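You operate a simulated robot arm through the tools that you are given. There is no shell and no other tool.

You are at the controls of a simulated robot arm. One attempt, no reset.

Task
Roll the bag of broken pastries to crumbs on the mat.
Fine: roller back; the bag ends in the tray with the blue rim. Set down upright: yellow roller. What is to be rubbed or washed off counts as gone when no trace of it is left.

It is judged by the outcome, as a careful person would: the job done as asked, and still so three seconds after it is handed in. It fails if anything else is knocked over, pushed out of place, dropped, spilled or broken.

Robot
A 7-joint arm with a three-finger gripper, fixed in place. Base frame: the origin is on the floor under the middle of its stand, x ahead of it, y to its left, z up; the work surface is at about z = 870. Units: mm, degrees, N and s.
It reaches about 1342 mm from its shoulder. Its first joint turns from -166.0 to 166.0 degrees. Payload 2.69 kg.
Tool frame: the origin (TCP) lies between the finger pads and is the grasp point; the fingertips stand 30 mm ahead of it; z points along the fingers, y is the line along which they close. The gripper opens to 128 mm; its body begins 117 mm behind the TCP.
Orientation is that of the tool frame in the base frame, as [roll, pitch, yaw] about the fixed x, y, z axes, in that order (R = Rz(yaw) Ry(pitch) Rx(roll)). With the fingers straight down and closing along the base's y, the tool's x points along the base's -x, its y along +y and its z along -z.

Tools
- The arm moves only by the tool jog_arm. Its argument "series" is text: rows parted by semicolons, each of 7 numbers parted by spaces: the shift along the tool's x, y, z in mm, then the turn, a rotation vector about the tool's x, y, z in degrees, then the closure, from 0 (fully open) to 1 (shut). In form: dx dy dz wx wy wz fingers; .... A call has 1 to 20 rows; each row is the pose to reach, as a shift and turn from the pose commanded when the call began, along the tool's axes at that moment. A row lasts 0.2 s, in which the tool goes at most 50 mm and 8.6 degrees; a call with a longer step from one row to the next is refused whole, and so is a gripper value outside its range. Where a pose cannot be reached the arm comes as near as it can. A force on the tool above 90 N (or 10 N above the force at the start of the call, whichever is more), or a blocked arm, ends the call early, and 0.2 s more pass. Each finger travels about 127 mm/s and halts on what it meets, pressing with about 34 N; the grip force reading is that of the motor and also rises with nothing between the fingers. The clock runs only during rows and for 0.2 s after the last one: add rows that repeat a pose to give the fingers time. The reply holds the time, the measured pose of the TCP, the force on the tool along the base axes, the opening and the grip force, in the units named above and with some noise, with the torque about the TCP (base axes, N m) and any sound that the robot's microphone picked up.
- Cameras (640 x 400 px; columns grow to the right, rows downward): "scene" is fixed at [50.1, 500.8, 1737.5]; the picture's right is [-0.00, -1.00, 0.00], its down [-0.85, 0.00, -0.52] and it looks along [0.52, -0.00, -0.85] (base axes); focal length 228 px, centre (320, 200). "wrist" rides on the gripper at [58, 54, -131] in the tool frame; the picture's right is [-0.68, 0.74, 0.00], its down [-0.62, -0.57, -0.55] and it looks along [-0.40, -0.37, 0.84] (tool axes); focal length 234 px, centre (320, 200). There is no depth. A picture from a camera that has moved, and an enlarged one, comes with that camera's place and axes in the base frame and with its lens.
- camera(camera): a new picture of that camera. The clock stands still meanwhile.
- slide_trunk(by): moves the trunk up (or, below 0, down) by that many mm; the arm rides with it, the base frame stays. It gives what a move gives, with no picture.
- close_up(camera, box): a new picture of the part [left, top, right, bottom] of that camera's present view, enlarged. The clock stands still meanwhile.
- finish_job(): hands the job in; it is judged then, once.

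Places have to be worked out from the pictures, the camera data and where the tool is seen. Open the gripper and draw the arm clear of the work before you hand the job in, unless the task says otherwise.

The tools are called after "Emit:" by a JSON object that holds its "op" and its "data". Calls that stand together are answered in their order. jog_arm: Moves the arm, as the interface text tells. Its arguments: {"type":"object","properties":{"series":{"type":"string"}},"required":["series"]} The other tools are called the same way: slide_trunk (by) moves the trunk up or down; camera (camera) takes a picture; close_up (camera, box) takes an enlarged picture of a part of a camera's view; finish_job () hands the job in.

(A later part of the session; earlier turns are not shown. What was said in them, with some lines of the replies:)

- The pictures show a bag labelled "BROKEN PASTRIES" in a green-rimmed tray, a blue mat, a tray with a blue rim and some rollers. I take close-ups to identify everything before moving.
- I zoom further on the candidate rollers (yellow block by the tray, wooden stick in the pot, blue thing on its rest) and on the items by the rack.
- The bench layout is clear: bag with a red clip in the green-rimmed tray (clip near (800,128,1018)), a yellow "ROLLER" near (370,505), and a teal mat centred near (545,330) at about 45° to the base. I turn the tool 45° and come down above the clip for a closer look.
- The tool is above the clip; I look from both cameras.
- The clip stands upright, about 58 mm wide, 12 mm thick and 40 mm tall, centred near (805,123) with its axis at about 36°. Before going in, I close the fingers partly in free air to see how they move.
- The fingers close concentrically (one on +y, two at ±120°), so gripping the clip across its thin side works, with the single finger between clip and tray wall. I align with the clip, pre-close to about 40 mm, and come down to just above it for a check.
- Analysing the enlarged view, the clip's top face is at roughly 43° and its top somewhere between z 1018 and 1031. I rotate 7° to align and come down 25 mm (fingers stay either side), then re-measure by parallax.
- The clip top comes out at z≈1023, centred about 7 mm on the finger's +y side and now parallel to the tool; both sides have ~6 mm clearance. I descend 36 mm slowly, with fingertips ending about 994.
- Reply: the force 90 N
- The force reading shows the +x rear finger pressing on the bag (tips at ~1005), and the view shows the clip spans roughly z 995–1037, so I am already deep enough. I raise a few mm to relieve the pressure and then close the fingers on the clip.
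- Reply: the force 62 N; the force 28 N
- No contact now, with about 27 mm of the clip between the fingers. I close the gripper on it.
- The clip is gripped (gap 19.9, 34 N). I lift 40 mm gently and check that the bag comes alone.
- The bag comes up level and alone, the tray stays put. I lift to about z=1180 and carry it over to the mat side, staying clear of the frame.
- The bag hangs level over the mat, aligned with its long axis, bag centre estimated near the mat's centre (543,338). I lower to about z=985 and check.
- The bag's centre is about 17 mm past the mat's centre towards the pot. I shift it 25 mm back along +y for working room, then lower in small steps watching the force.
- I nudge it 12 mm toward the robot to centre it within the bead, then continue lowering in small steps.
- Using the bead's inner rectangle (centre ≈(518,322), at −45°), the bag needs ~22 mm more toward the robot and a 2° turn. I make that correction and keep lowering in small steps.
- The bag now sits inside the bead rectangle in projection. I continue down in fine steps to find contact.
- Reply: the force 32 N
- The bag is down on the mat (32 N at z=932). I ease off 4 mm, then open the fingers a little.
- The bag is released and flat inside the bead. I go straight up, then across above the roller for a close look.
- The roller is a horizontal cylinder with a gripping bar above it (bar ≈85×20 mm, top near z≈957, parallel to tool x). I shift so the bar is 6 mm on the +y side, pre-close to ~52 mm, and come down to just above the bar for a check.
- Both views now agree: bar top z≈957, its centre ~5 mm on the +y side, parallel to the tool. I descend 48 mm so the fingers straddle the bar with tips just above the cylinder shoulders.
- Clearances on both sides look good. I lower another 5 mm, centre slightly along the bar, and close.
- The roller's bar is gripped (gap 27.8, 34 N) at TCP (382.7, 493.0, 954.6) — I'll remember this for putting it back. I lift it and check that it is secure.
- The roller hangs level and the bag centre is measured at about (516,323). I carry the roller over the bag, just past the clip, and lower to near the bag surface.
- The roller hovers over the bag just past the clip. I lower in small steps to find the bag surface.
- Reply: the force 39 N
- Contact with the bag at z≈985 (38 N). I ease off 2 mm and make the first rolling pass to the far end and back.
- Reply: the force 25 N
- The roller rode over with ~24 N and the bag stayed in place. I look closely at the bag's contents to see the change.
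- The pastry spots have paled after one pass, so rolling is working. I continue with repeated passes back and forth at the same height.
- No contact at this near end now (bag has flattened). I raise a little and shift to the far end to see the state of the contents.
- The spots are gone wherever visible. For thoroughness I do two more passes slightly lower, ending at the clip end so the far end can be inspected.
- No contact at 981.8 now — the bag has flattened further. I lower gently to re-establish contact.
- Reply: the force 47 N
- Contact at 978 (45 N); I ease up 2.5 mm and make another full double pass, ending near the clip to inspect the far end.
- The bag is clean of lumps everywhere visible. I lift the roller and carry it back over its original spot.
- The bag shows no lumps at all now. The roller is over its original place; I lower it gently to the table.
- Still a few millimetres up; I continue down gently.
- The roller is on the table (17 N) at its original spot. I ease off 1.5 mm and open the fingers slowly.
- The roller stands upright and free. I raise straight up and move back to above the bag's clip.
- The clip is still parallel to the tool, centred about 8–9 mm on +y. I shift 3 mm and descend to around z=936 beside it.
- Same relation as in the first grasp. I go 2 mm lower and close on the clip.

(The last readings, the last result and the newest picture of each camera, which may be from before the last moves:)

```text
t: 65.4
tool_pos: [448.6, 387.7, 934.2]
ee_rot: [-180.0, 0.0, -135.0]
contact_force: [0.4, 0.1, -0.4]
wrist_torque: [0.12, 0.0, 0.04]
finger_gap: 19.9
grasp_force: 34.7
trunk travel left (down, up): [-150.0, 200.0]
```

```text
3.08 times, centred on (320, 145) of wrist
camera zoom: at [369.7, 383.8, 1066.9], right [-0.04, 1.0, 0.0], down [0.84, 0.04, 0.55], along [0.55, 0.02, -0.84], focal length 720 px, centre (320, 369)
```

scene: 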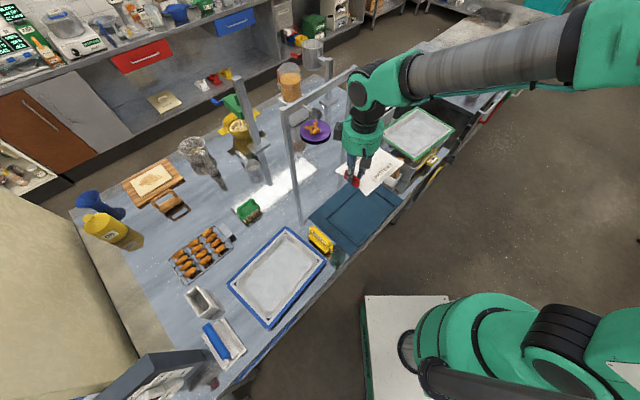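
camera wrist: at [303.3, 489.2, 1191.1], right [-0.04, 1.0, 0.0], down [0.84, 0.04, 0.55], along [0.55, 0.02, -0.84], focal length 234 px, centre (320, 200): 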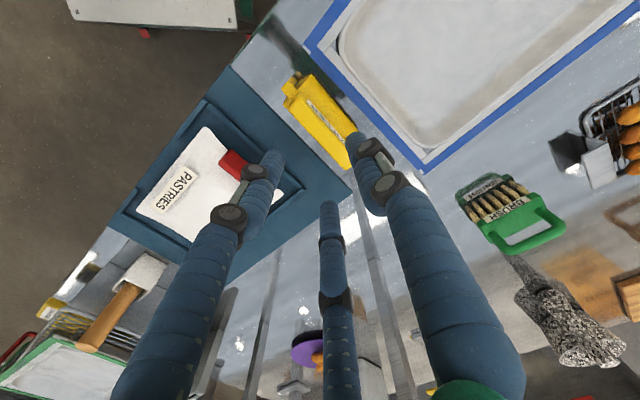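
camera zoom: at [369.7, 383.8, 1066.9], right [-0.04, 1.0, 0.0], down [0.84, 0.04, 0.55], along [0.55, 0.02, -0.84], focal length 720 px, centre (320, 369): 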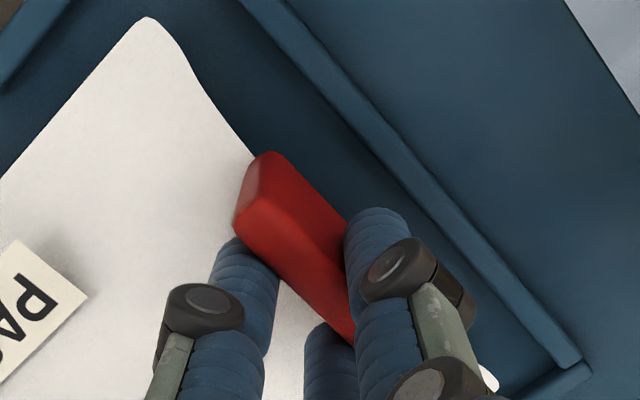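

The clip is gripped again. I lift the bag 140 mm and check it, also re-measuring the blue-rimmed tray.

Emit:
{"op": "jog_arm", "data": {"series": "0 0 -10 0 0 0 1; 0 0 -30 0 0 0 1; 0 0 -60 0 0 0 1; 0 0 -95 0 0 0 1; 0 0 -130 0 0 0 1; 0 0 -150 0 0 0 1; 0 0 -150 0 0 0 1"}}

Emit:
{"op": "camera", "data": {"camera": "wrist"}}

Emit:
{"op": "close_up", "data": {"camera": "scene", "box": [220, 215, 340, 335]}}

Emit:
{"op": "camera", "data": {"camera": "scene"}}

```text
t: 67.0
tool_pos: [449.0, 386.3, 1086.6]
ee_rot: [-180.0, 0.0, -135.0]
contact_force: [-0.4, 0.5, -1.7]
wrist_torque: [0.12, 0.1, -0.01]
finger_gap: 20.0
grasp_force: 33.6
trunk travel left (down, up): [-150.0, 200.0]
```

```text
taken
camera wrist: at [370.3, 382.5, 1219.1], right [-0.04, 1.0, 0.0], down [0.84, 0.04, 0.55], along [0.55, 0.02, -0.84], focal length 234 px, centre (320, 200)
```

wrist: 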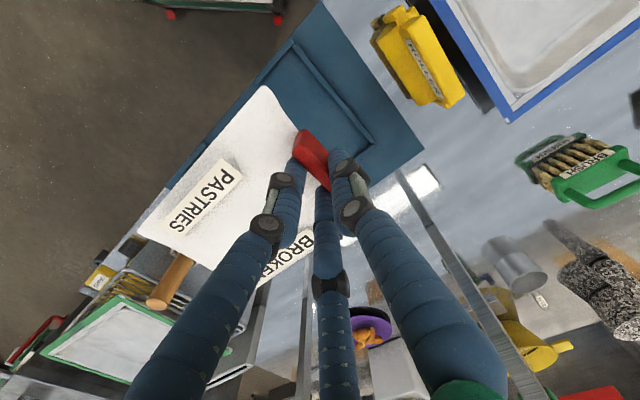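

```text
3.33 times, centred on (280, 275) of scene
camera zoom: at [50.1, 500.8, 1737.5], right [0.0, -1.0, 0.0], down [-0.85, 0.0, -0.52], along [0.52, 0.0, -0.85], focal length 761 px, centre (453, -50)
```

zoom: 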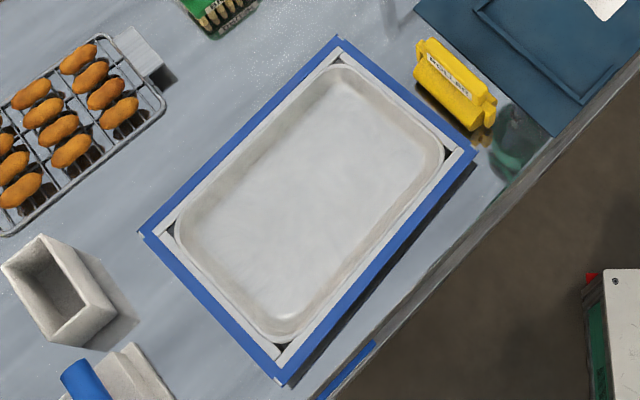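

```text
taken
```

scene: 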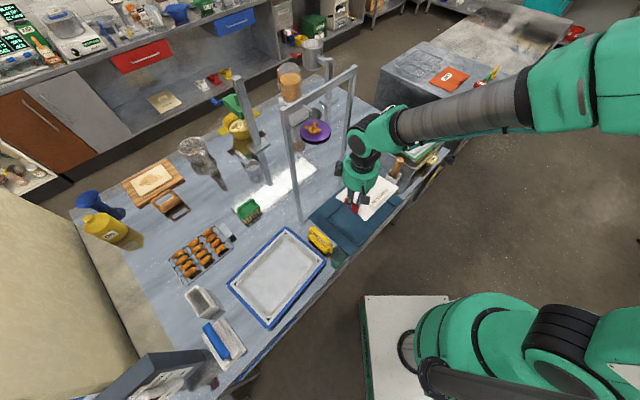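

The bag lifts cleanly, and the blue tray's basin measures about 257×173 mm, centred near (256,653) at −40°. I carry the bag there at height, turning 5° to match.

Emit:
{"op": "jog_arm", "data": {"series": "-3 30 0 0 0 0 1; -6 60 0 0 0 0 1; -9 90 0 0 0 0 1; -12 120 0 0 0 0 1; -15 150 0 0 0 0 1; -18 180 0 0 0 0 1; -21 210 0 0 0 0 1; -24 240 0 0 0 0 1; -27 270 0 0 0 -1 1; -30 300 0 0 0 -2 1; -33 330 0 0 0 -3 1; -36 360 0 0 0 -4 1; -39 390 0 0 0 -5 1; -41 416.6 0 0 0 -5 1; -41 416.6 0 0 0 -5 1"}}

Emit:
{"op": "camera", "data": {"camera": "wrist"}}

Emit:
{"op": "camera", "data": {"camera": "scene"}}

```text
t: 70.2
tool_pos: [184.7, 711.2, 1085.9]
ee_rot: [180.0, 0.0, -130.0]
contact_force: [-0.4, 0.9, -2.5]
wrist_torque: [0.04, 0.1, 0.02]
finger_gap: 20.0
grasp_force: 34.3
trunk travel left (down, up): [-150.0, 200.0]
```

```text
taken
camera wrist: at [106.8, 699.8, 1217.1], right [-0.13, 0.99, 0.0], down [0.83, 0.11, 0.55], along [0.54, 0.07, -0.84], focal length 234 px, centre (320, 200)
```

wrist: 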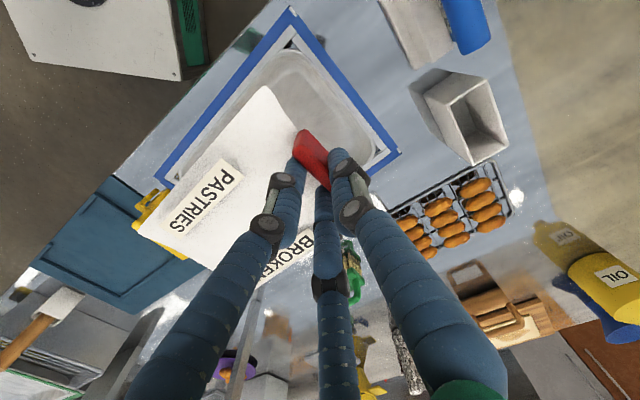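

```text
taken
```

scene: 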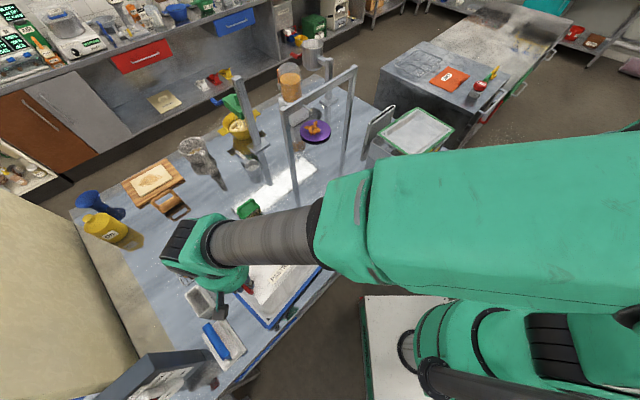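

Wrist geometry matches: bag corner where I expect it over the basin. I lower to about z=975 (bag just above the rim) and check.

Emit:
{"op": "jog_arm", "data": {"series": "0 0 30 0 0 0 1; 0 0 60 0 0 0 1; 0 0 88 0 0 0 1; 0 0 108 0 0 0 1; 0 0 108 0 0 0 1"}}

Emit:
{"op": "camera", "data": {"camera": "wrist"}}

Emit:
{"op": "close_up", "data": {"camera": "scene", "box": [200, 210, 350, 340]}}

```text
t: 71.4
tool_pos: [182.7, 711.4, 977.7]
ee_rot: [-180.0, 0.0, -130.0]
contact_force: [-1.1, 0.1, -2.3]
wrist_torque: [0.03, 0.06, 0.01]
finger_gap: 19.9
grasp_force: 34.4
trunk travel left (down, up): [-150.0, 200.0]
```

```text
taken
camera wrist: at [105.4, 700.5, 1110.4], right [-0.13, 0.99, 0.0], down [0.83, 0.11, 0.55], along [0.54, 0.07, -0.84], focal length 234 px, centre (320, 200)
```

wrist: 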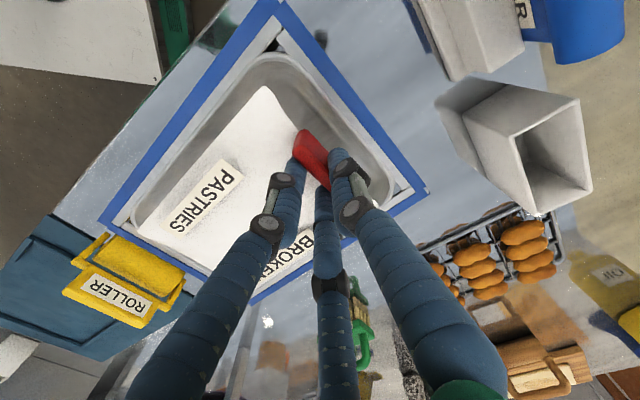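

```text
3.08 times, centred on (275, 275) of scene
camera zoom: at [50.1, 500.8, 1737.5], right [0.0, -1.0, 0.0], down [-0.85, 0.0, -0.52], along [0.52, 0.0, -0.85], focal length 703 px, centre (458, -31)
```

zoom: 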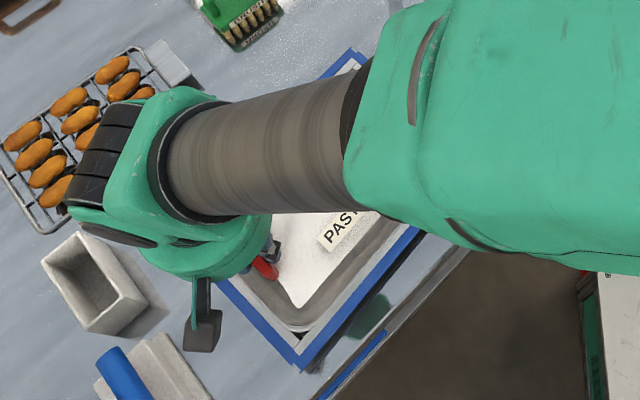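

The bag sits within the basin outline. I continue lowering, slowly near the expected contact.

Emit:
{"op": "jog_arm", "data": {"series": "0 0 12 0 0 0 1; 0 0 22 0 0 0 1; 0 0 30 0 0 0 1; 0 0 35 0 0 0 1; 0 0 35 0 0 0 1"}}

Emit:
{"op": "camera", "data": {"camera": "wrist"}}

```text
t: 72.6
tool_pos: [185.2, 712.4, 942.8]
ee_rot: [-180.0, 0.0, -129.9]
contact_force: [0.0, 0.7, -2.3]
wrist_torque: [0.09, 0.11, -0.01]
finger_gap: 19.7
grasp_force: 33.8
trunk travel left (down, up): [-150.0, 200.0]
```

```text
taken
camera wrist: at [105.5, 701.0, 1075.7], right [-0.13, 0.99, 0.0], down [0.83, 0.11, 0.55], along [0.54, 0.07, -0.84], focal length 234 px, centre (320, 200)
```

wrist: 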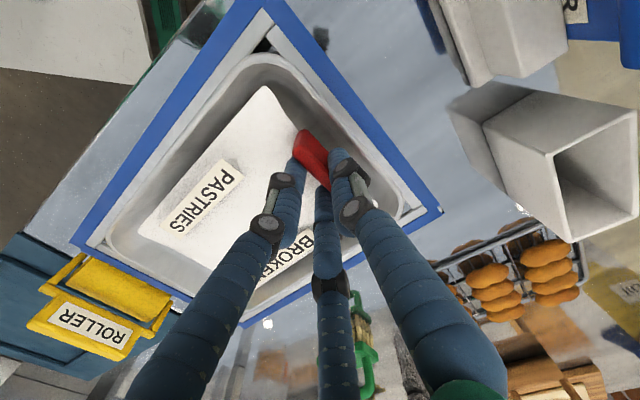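

Emit:
{"op": "jog_arm", "data": {"series": "0 0 2 0 0 0 1; 0 0 4 0 0 0 1; 0 0 6 0 0 0 1; 0 0 6 0 0 0 1"}}

```text
t: 73.6
tool_pos: [183.0, 711.4, 935.9]
ee_rot: [180.0, 0.0, -130.0]
contact_force: [0.0, 0.4, -2.0]
wrist_torque: [0.12, 0.12, 0.0]
finger_gap: 20.2
grasp_force: 34.5
trunk travel left (down, up): [-150.0, 200.0]
```

Emit:
{"op": "jog_arm", "data": {"series": "0 0 2 0 0 0 1; 0 0 4 0 0 0 1; 0 0 4 0 0 0 1"}}

```text
t: 74.4
tool_pos: [182.3, 712.6, 934.8]
ee_rot: [179.9, 0.2, -130.0]
contact_force: [0.9, -3.8, 33.2]
wrist_torque: [-0.09, 0.24, 0.0]
finger_gap: 19.9
grasp_force: 33.3
trunk travel left (down, up): [-150.0, 200.0]
```

Contact with the tray floor (33 N). I ease off 4 mm, open the fingers only as much as needed, and check.

Emit:
{"op": "jog_arm", "data": {"series": "0 0 -2 0 0 0 1; 0 0 -4 0 0 0 1; 0 0 -4 0 0 0 0.92; 0 0 -4 0 0 0 0.84; 0 0 -4 0 0 0 0.77; 0 0 -4 0 0 0 0.72; 0 0 -4 0 0 0 0.72"}}

Emit:
{"op": "close_up", "data": {"camera": "wrist", "box": [240, 80, 400, 210]}}

```text
t: 76.0
tool_pos: [182.3, 711.2, 936.1]
ee_rot: [180.0, 0.0, -130.1]
contact_force: [-0.3, 0.6, -0.4]
wrist_torque: [-0.02, 0.01, -0.01]
finger_gap: 36.0
grasp_force: 0.1
trunk travel left (down, up): [-150.0, 200.0]
```

```text
3.08 times, centred on (320, 145) of wrist
camera zoom: at [104.1, 700.2, 1068.2], right [-0.13, 0.99, 0.0], down [0.83, 0.11, 0.55], along [0.54, 0.07, -0.84], focal length 720 px, centre (320, 369)
```

zoom: 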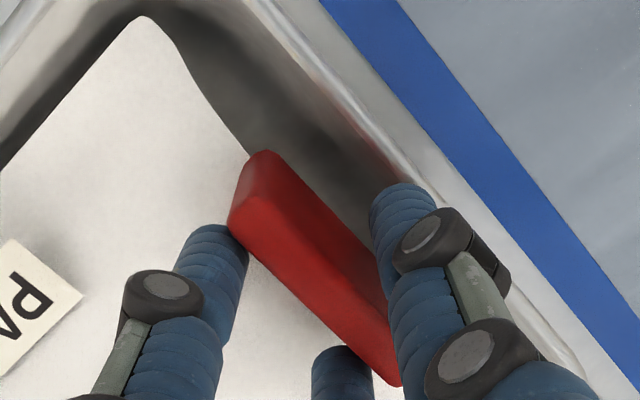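

The clip is free with the bag lying in the tray. I raise straight up.

Emit:
{"op": "jog_arm", "data": {"series": "0 0 -10 0 0 0 0.72; 0 0 -30 0 0 0 0.72; 0 0 -60 0 0 0 0.72; 0 0 -95 0 0 0 0.65; 0 0 -130 0 0 0 0.5; 0 0 -165 0 0 0 0.3; 0 0 -200 0 0 0 0; 0 0 -230 0 0 0 0; 0 0 -230 0 0 0 0"}}

Emit:
{"op": "camera", "data": {"camera": "wrist"}}

Emit:
{"op": "camera", "data": {"camera": "scene"}}

```text
t: 78.0
tool_pos: [183.9, 710.9, 1168.1]
ee_rot: [-180.0, 0.0, -130.0]
contact_force: [0.9, 0.2, -0.1]
wrist_torque: [-0.01, 0.0, -0.02]
finger_gap: 128.1
grasp_force: 0.1
trunk travel left (down, up): [-150.0, 200.0]
```

```text
taken
camera wrist: at [106.7, 698.9, 1299.4], right [-0.13, 0.99, 0.0], down [0.83, 0.11, 0.55], along [0.54, 0.07, -0.84], focal length 234 px, centre (320, 200)
```

wrist: 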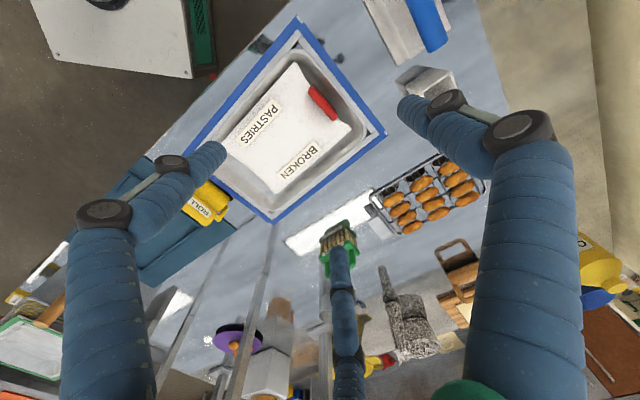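

```text
taken
```

scene: 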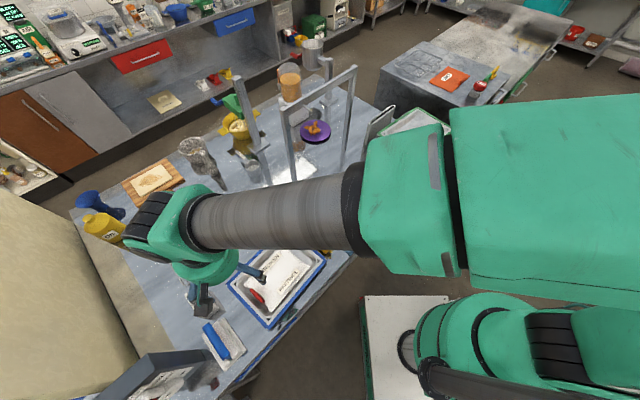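

The bag lies in the blue-rimmed tray, free of lumps. With the gripper open I draw the arm back, up and off the bench toward the robot.

Emit:
{"op": "jog_arm", "data": {"series": "0 0 -40 0 0 0 0; 0 0 -80 0 0 0 0; 14 -34 -80 0 0 0 0; 29 -68 -80 0 0 0 0; 43 -102 -80 0 0 0 0; 57 -136 -80 0 0 0 0; 72 -170 -80 0 0 0 0; 86 -204 -80 0 0 0 0; 100 -238 -80 0 0 0 0; 115 -272 -80 0 0 0 0; 129 -306 -80 0 0 0 0; 144 -340 -80 0 0 0 0; 158 -374 -80 0 0 0 0; 172 -408 -80 0 0 0 0; 187 -442 -80 0 0 0 0; 201 -477 -80 0 0 0 0; 201 -477 -80 0 0 0 0"}}

Emit:
{"op": "camera", "data": {"camera": "scene"}}

Emit:
{"op": "camera", "data": {"camera": "wrist"}}

Emit:
{"op": "close_up", "data": {"camera": "scene", "box": [220, 200, 350, 335]}}

```text
t: 81.6
tool_pos: [421.2, 249.9, 1244.9]
ee_rot: [-180.0, 0.0, -130.0]
contact_force: [-0.2, -0.6, -0.1]
wrist_torque: [-0.02, 0.01, 0.01]
finger_gap: 128.0
grasp_force: 0.0
trunk travel left (down, up): [-150.0, 200.0]
```

```text
taken
```

scene: 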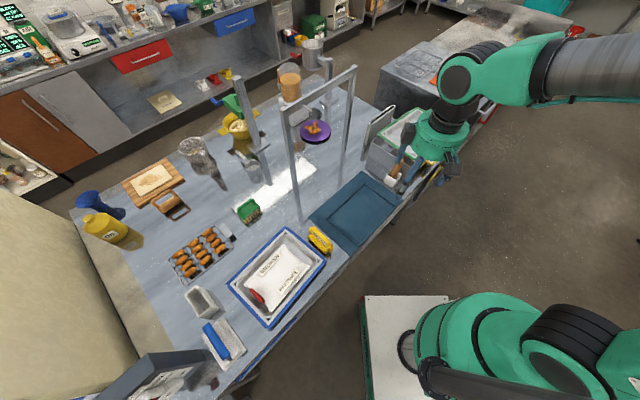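

```text
taken
camera wrist: at [342.0, 239.3, 1378.0], right [-0.13, 0.99, 0.0], down [0.83, 0.11, 0.55], along [0.54, 0.07, -0.84], focal length 234 px, centre (320, 200)
```

wrist: 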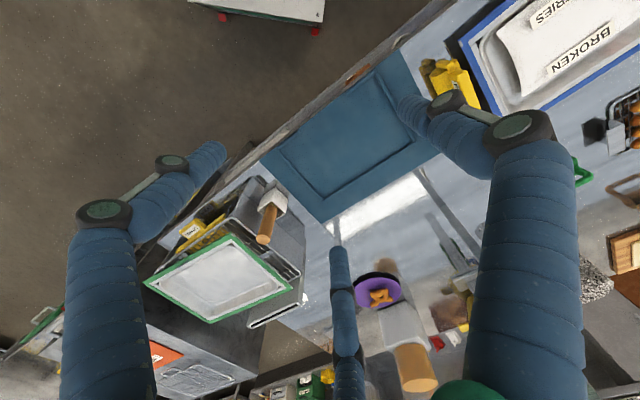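

```text
2.96 times, centred on (285, 268) of scene
camera zoom: at [50.1, 500.8, 1737.5], right [0.0, -1.0, 0.0], down [-0.85, 0.0, -0.52], along [0.52, 0.0, -0.85], focal length 677 px, centre (424, 0)
```

zoom: 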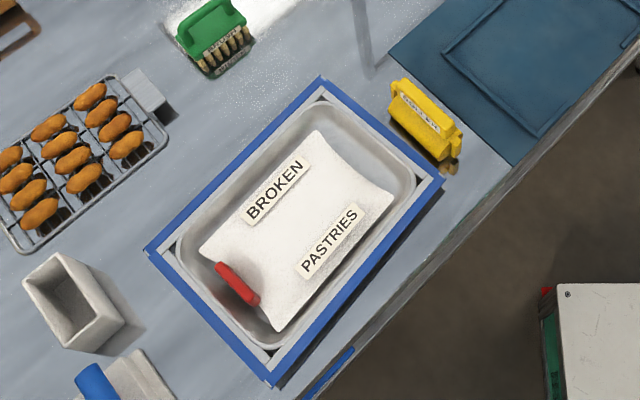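

Everything looks in place; I verify the roller against its original view and the bag for any remaining lumps.

Emit:
{"op": "close_up", "data": {"camera": "scene", "box": [295, 215, 345, 260]}}

Emit:
{"op": "close_up", "data": {"camera": "scene", "box": [245, 240, 310, 315]}}

Emit:
{"op": "close_up", "data": {"camera": "scene", "box": [360, 90, 480, 200]}}

```text
8.89 times, centred on (320, 238) of scene
camera zoom: at [50.1, 500.8, 1737.5], right [0.0, -1.0, 0.0], down [-0.85, 0.0, -0.52], along [0.52, 0.0, -0.85], focal length 2030 px, centre (320, -133)
```

zoom: 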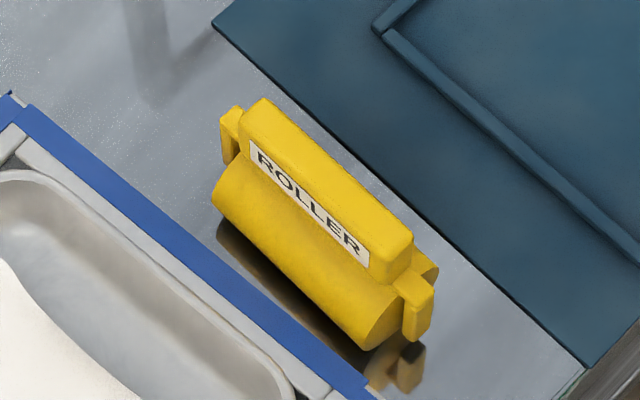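

```text
5.33 times, centred on (278, 278) of scene
camera zoom: at [50.1, 500.8, 1737.5], right [0.0, -1.0, 0.0], down [-0.85, 0.0, -0.52], along [0.52, 0.0, -0.85], focal length 1218 px, centre (547, -213)
```

zoom: 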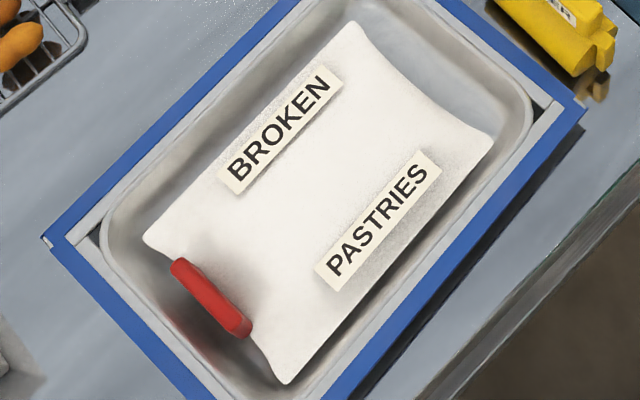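

```text
3.64 times, centred on (420, 145) of scene
camera zoom: at [50.1, 500.8, 1737.5], right [0.0, -1.0, 0.0], down [-0.85, 0.0, -0.52], along [0.52, 0.0, -0.85], focal length 830 px, centre (-44, 400)
```

zoom: 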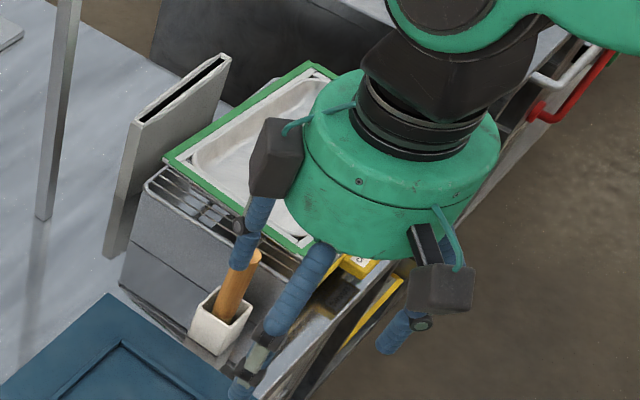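

The roller is upright at its original place (within a couple of mm), the bag shows no lumps and lies in the blue-rimmed tray, and the open gripper is clear of the bench. I hand the job in.

Emit:
{"op": "finish_job", "data": {}}

```text
The job is handed in.
```

The bag of broken pastries has been rolled on the mat until no lumps could be seen, and it now lies in the tray with the blue rim. I have handed the job in.

- **Rolling:** the pastry spots paled after the first pass and were gone after several more. The last pictures show none left on the bag.
- **Roller:** the yellow roller is back where it started, within about 2 mm, and standing upright.
- **Everything else:** nothing looked tipped, pushed out of place or spilled in the last pictures. While first reaching for the bag, a fingertip pressed on it with about 89 N. I backed off, and neither the bag nor its tray visibly moved.
- **Arm:** the gripper is open and drawn back off the bench.
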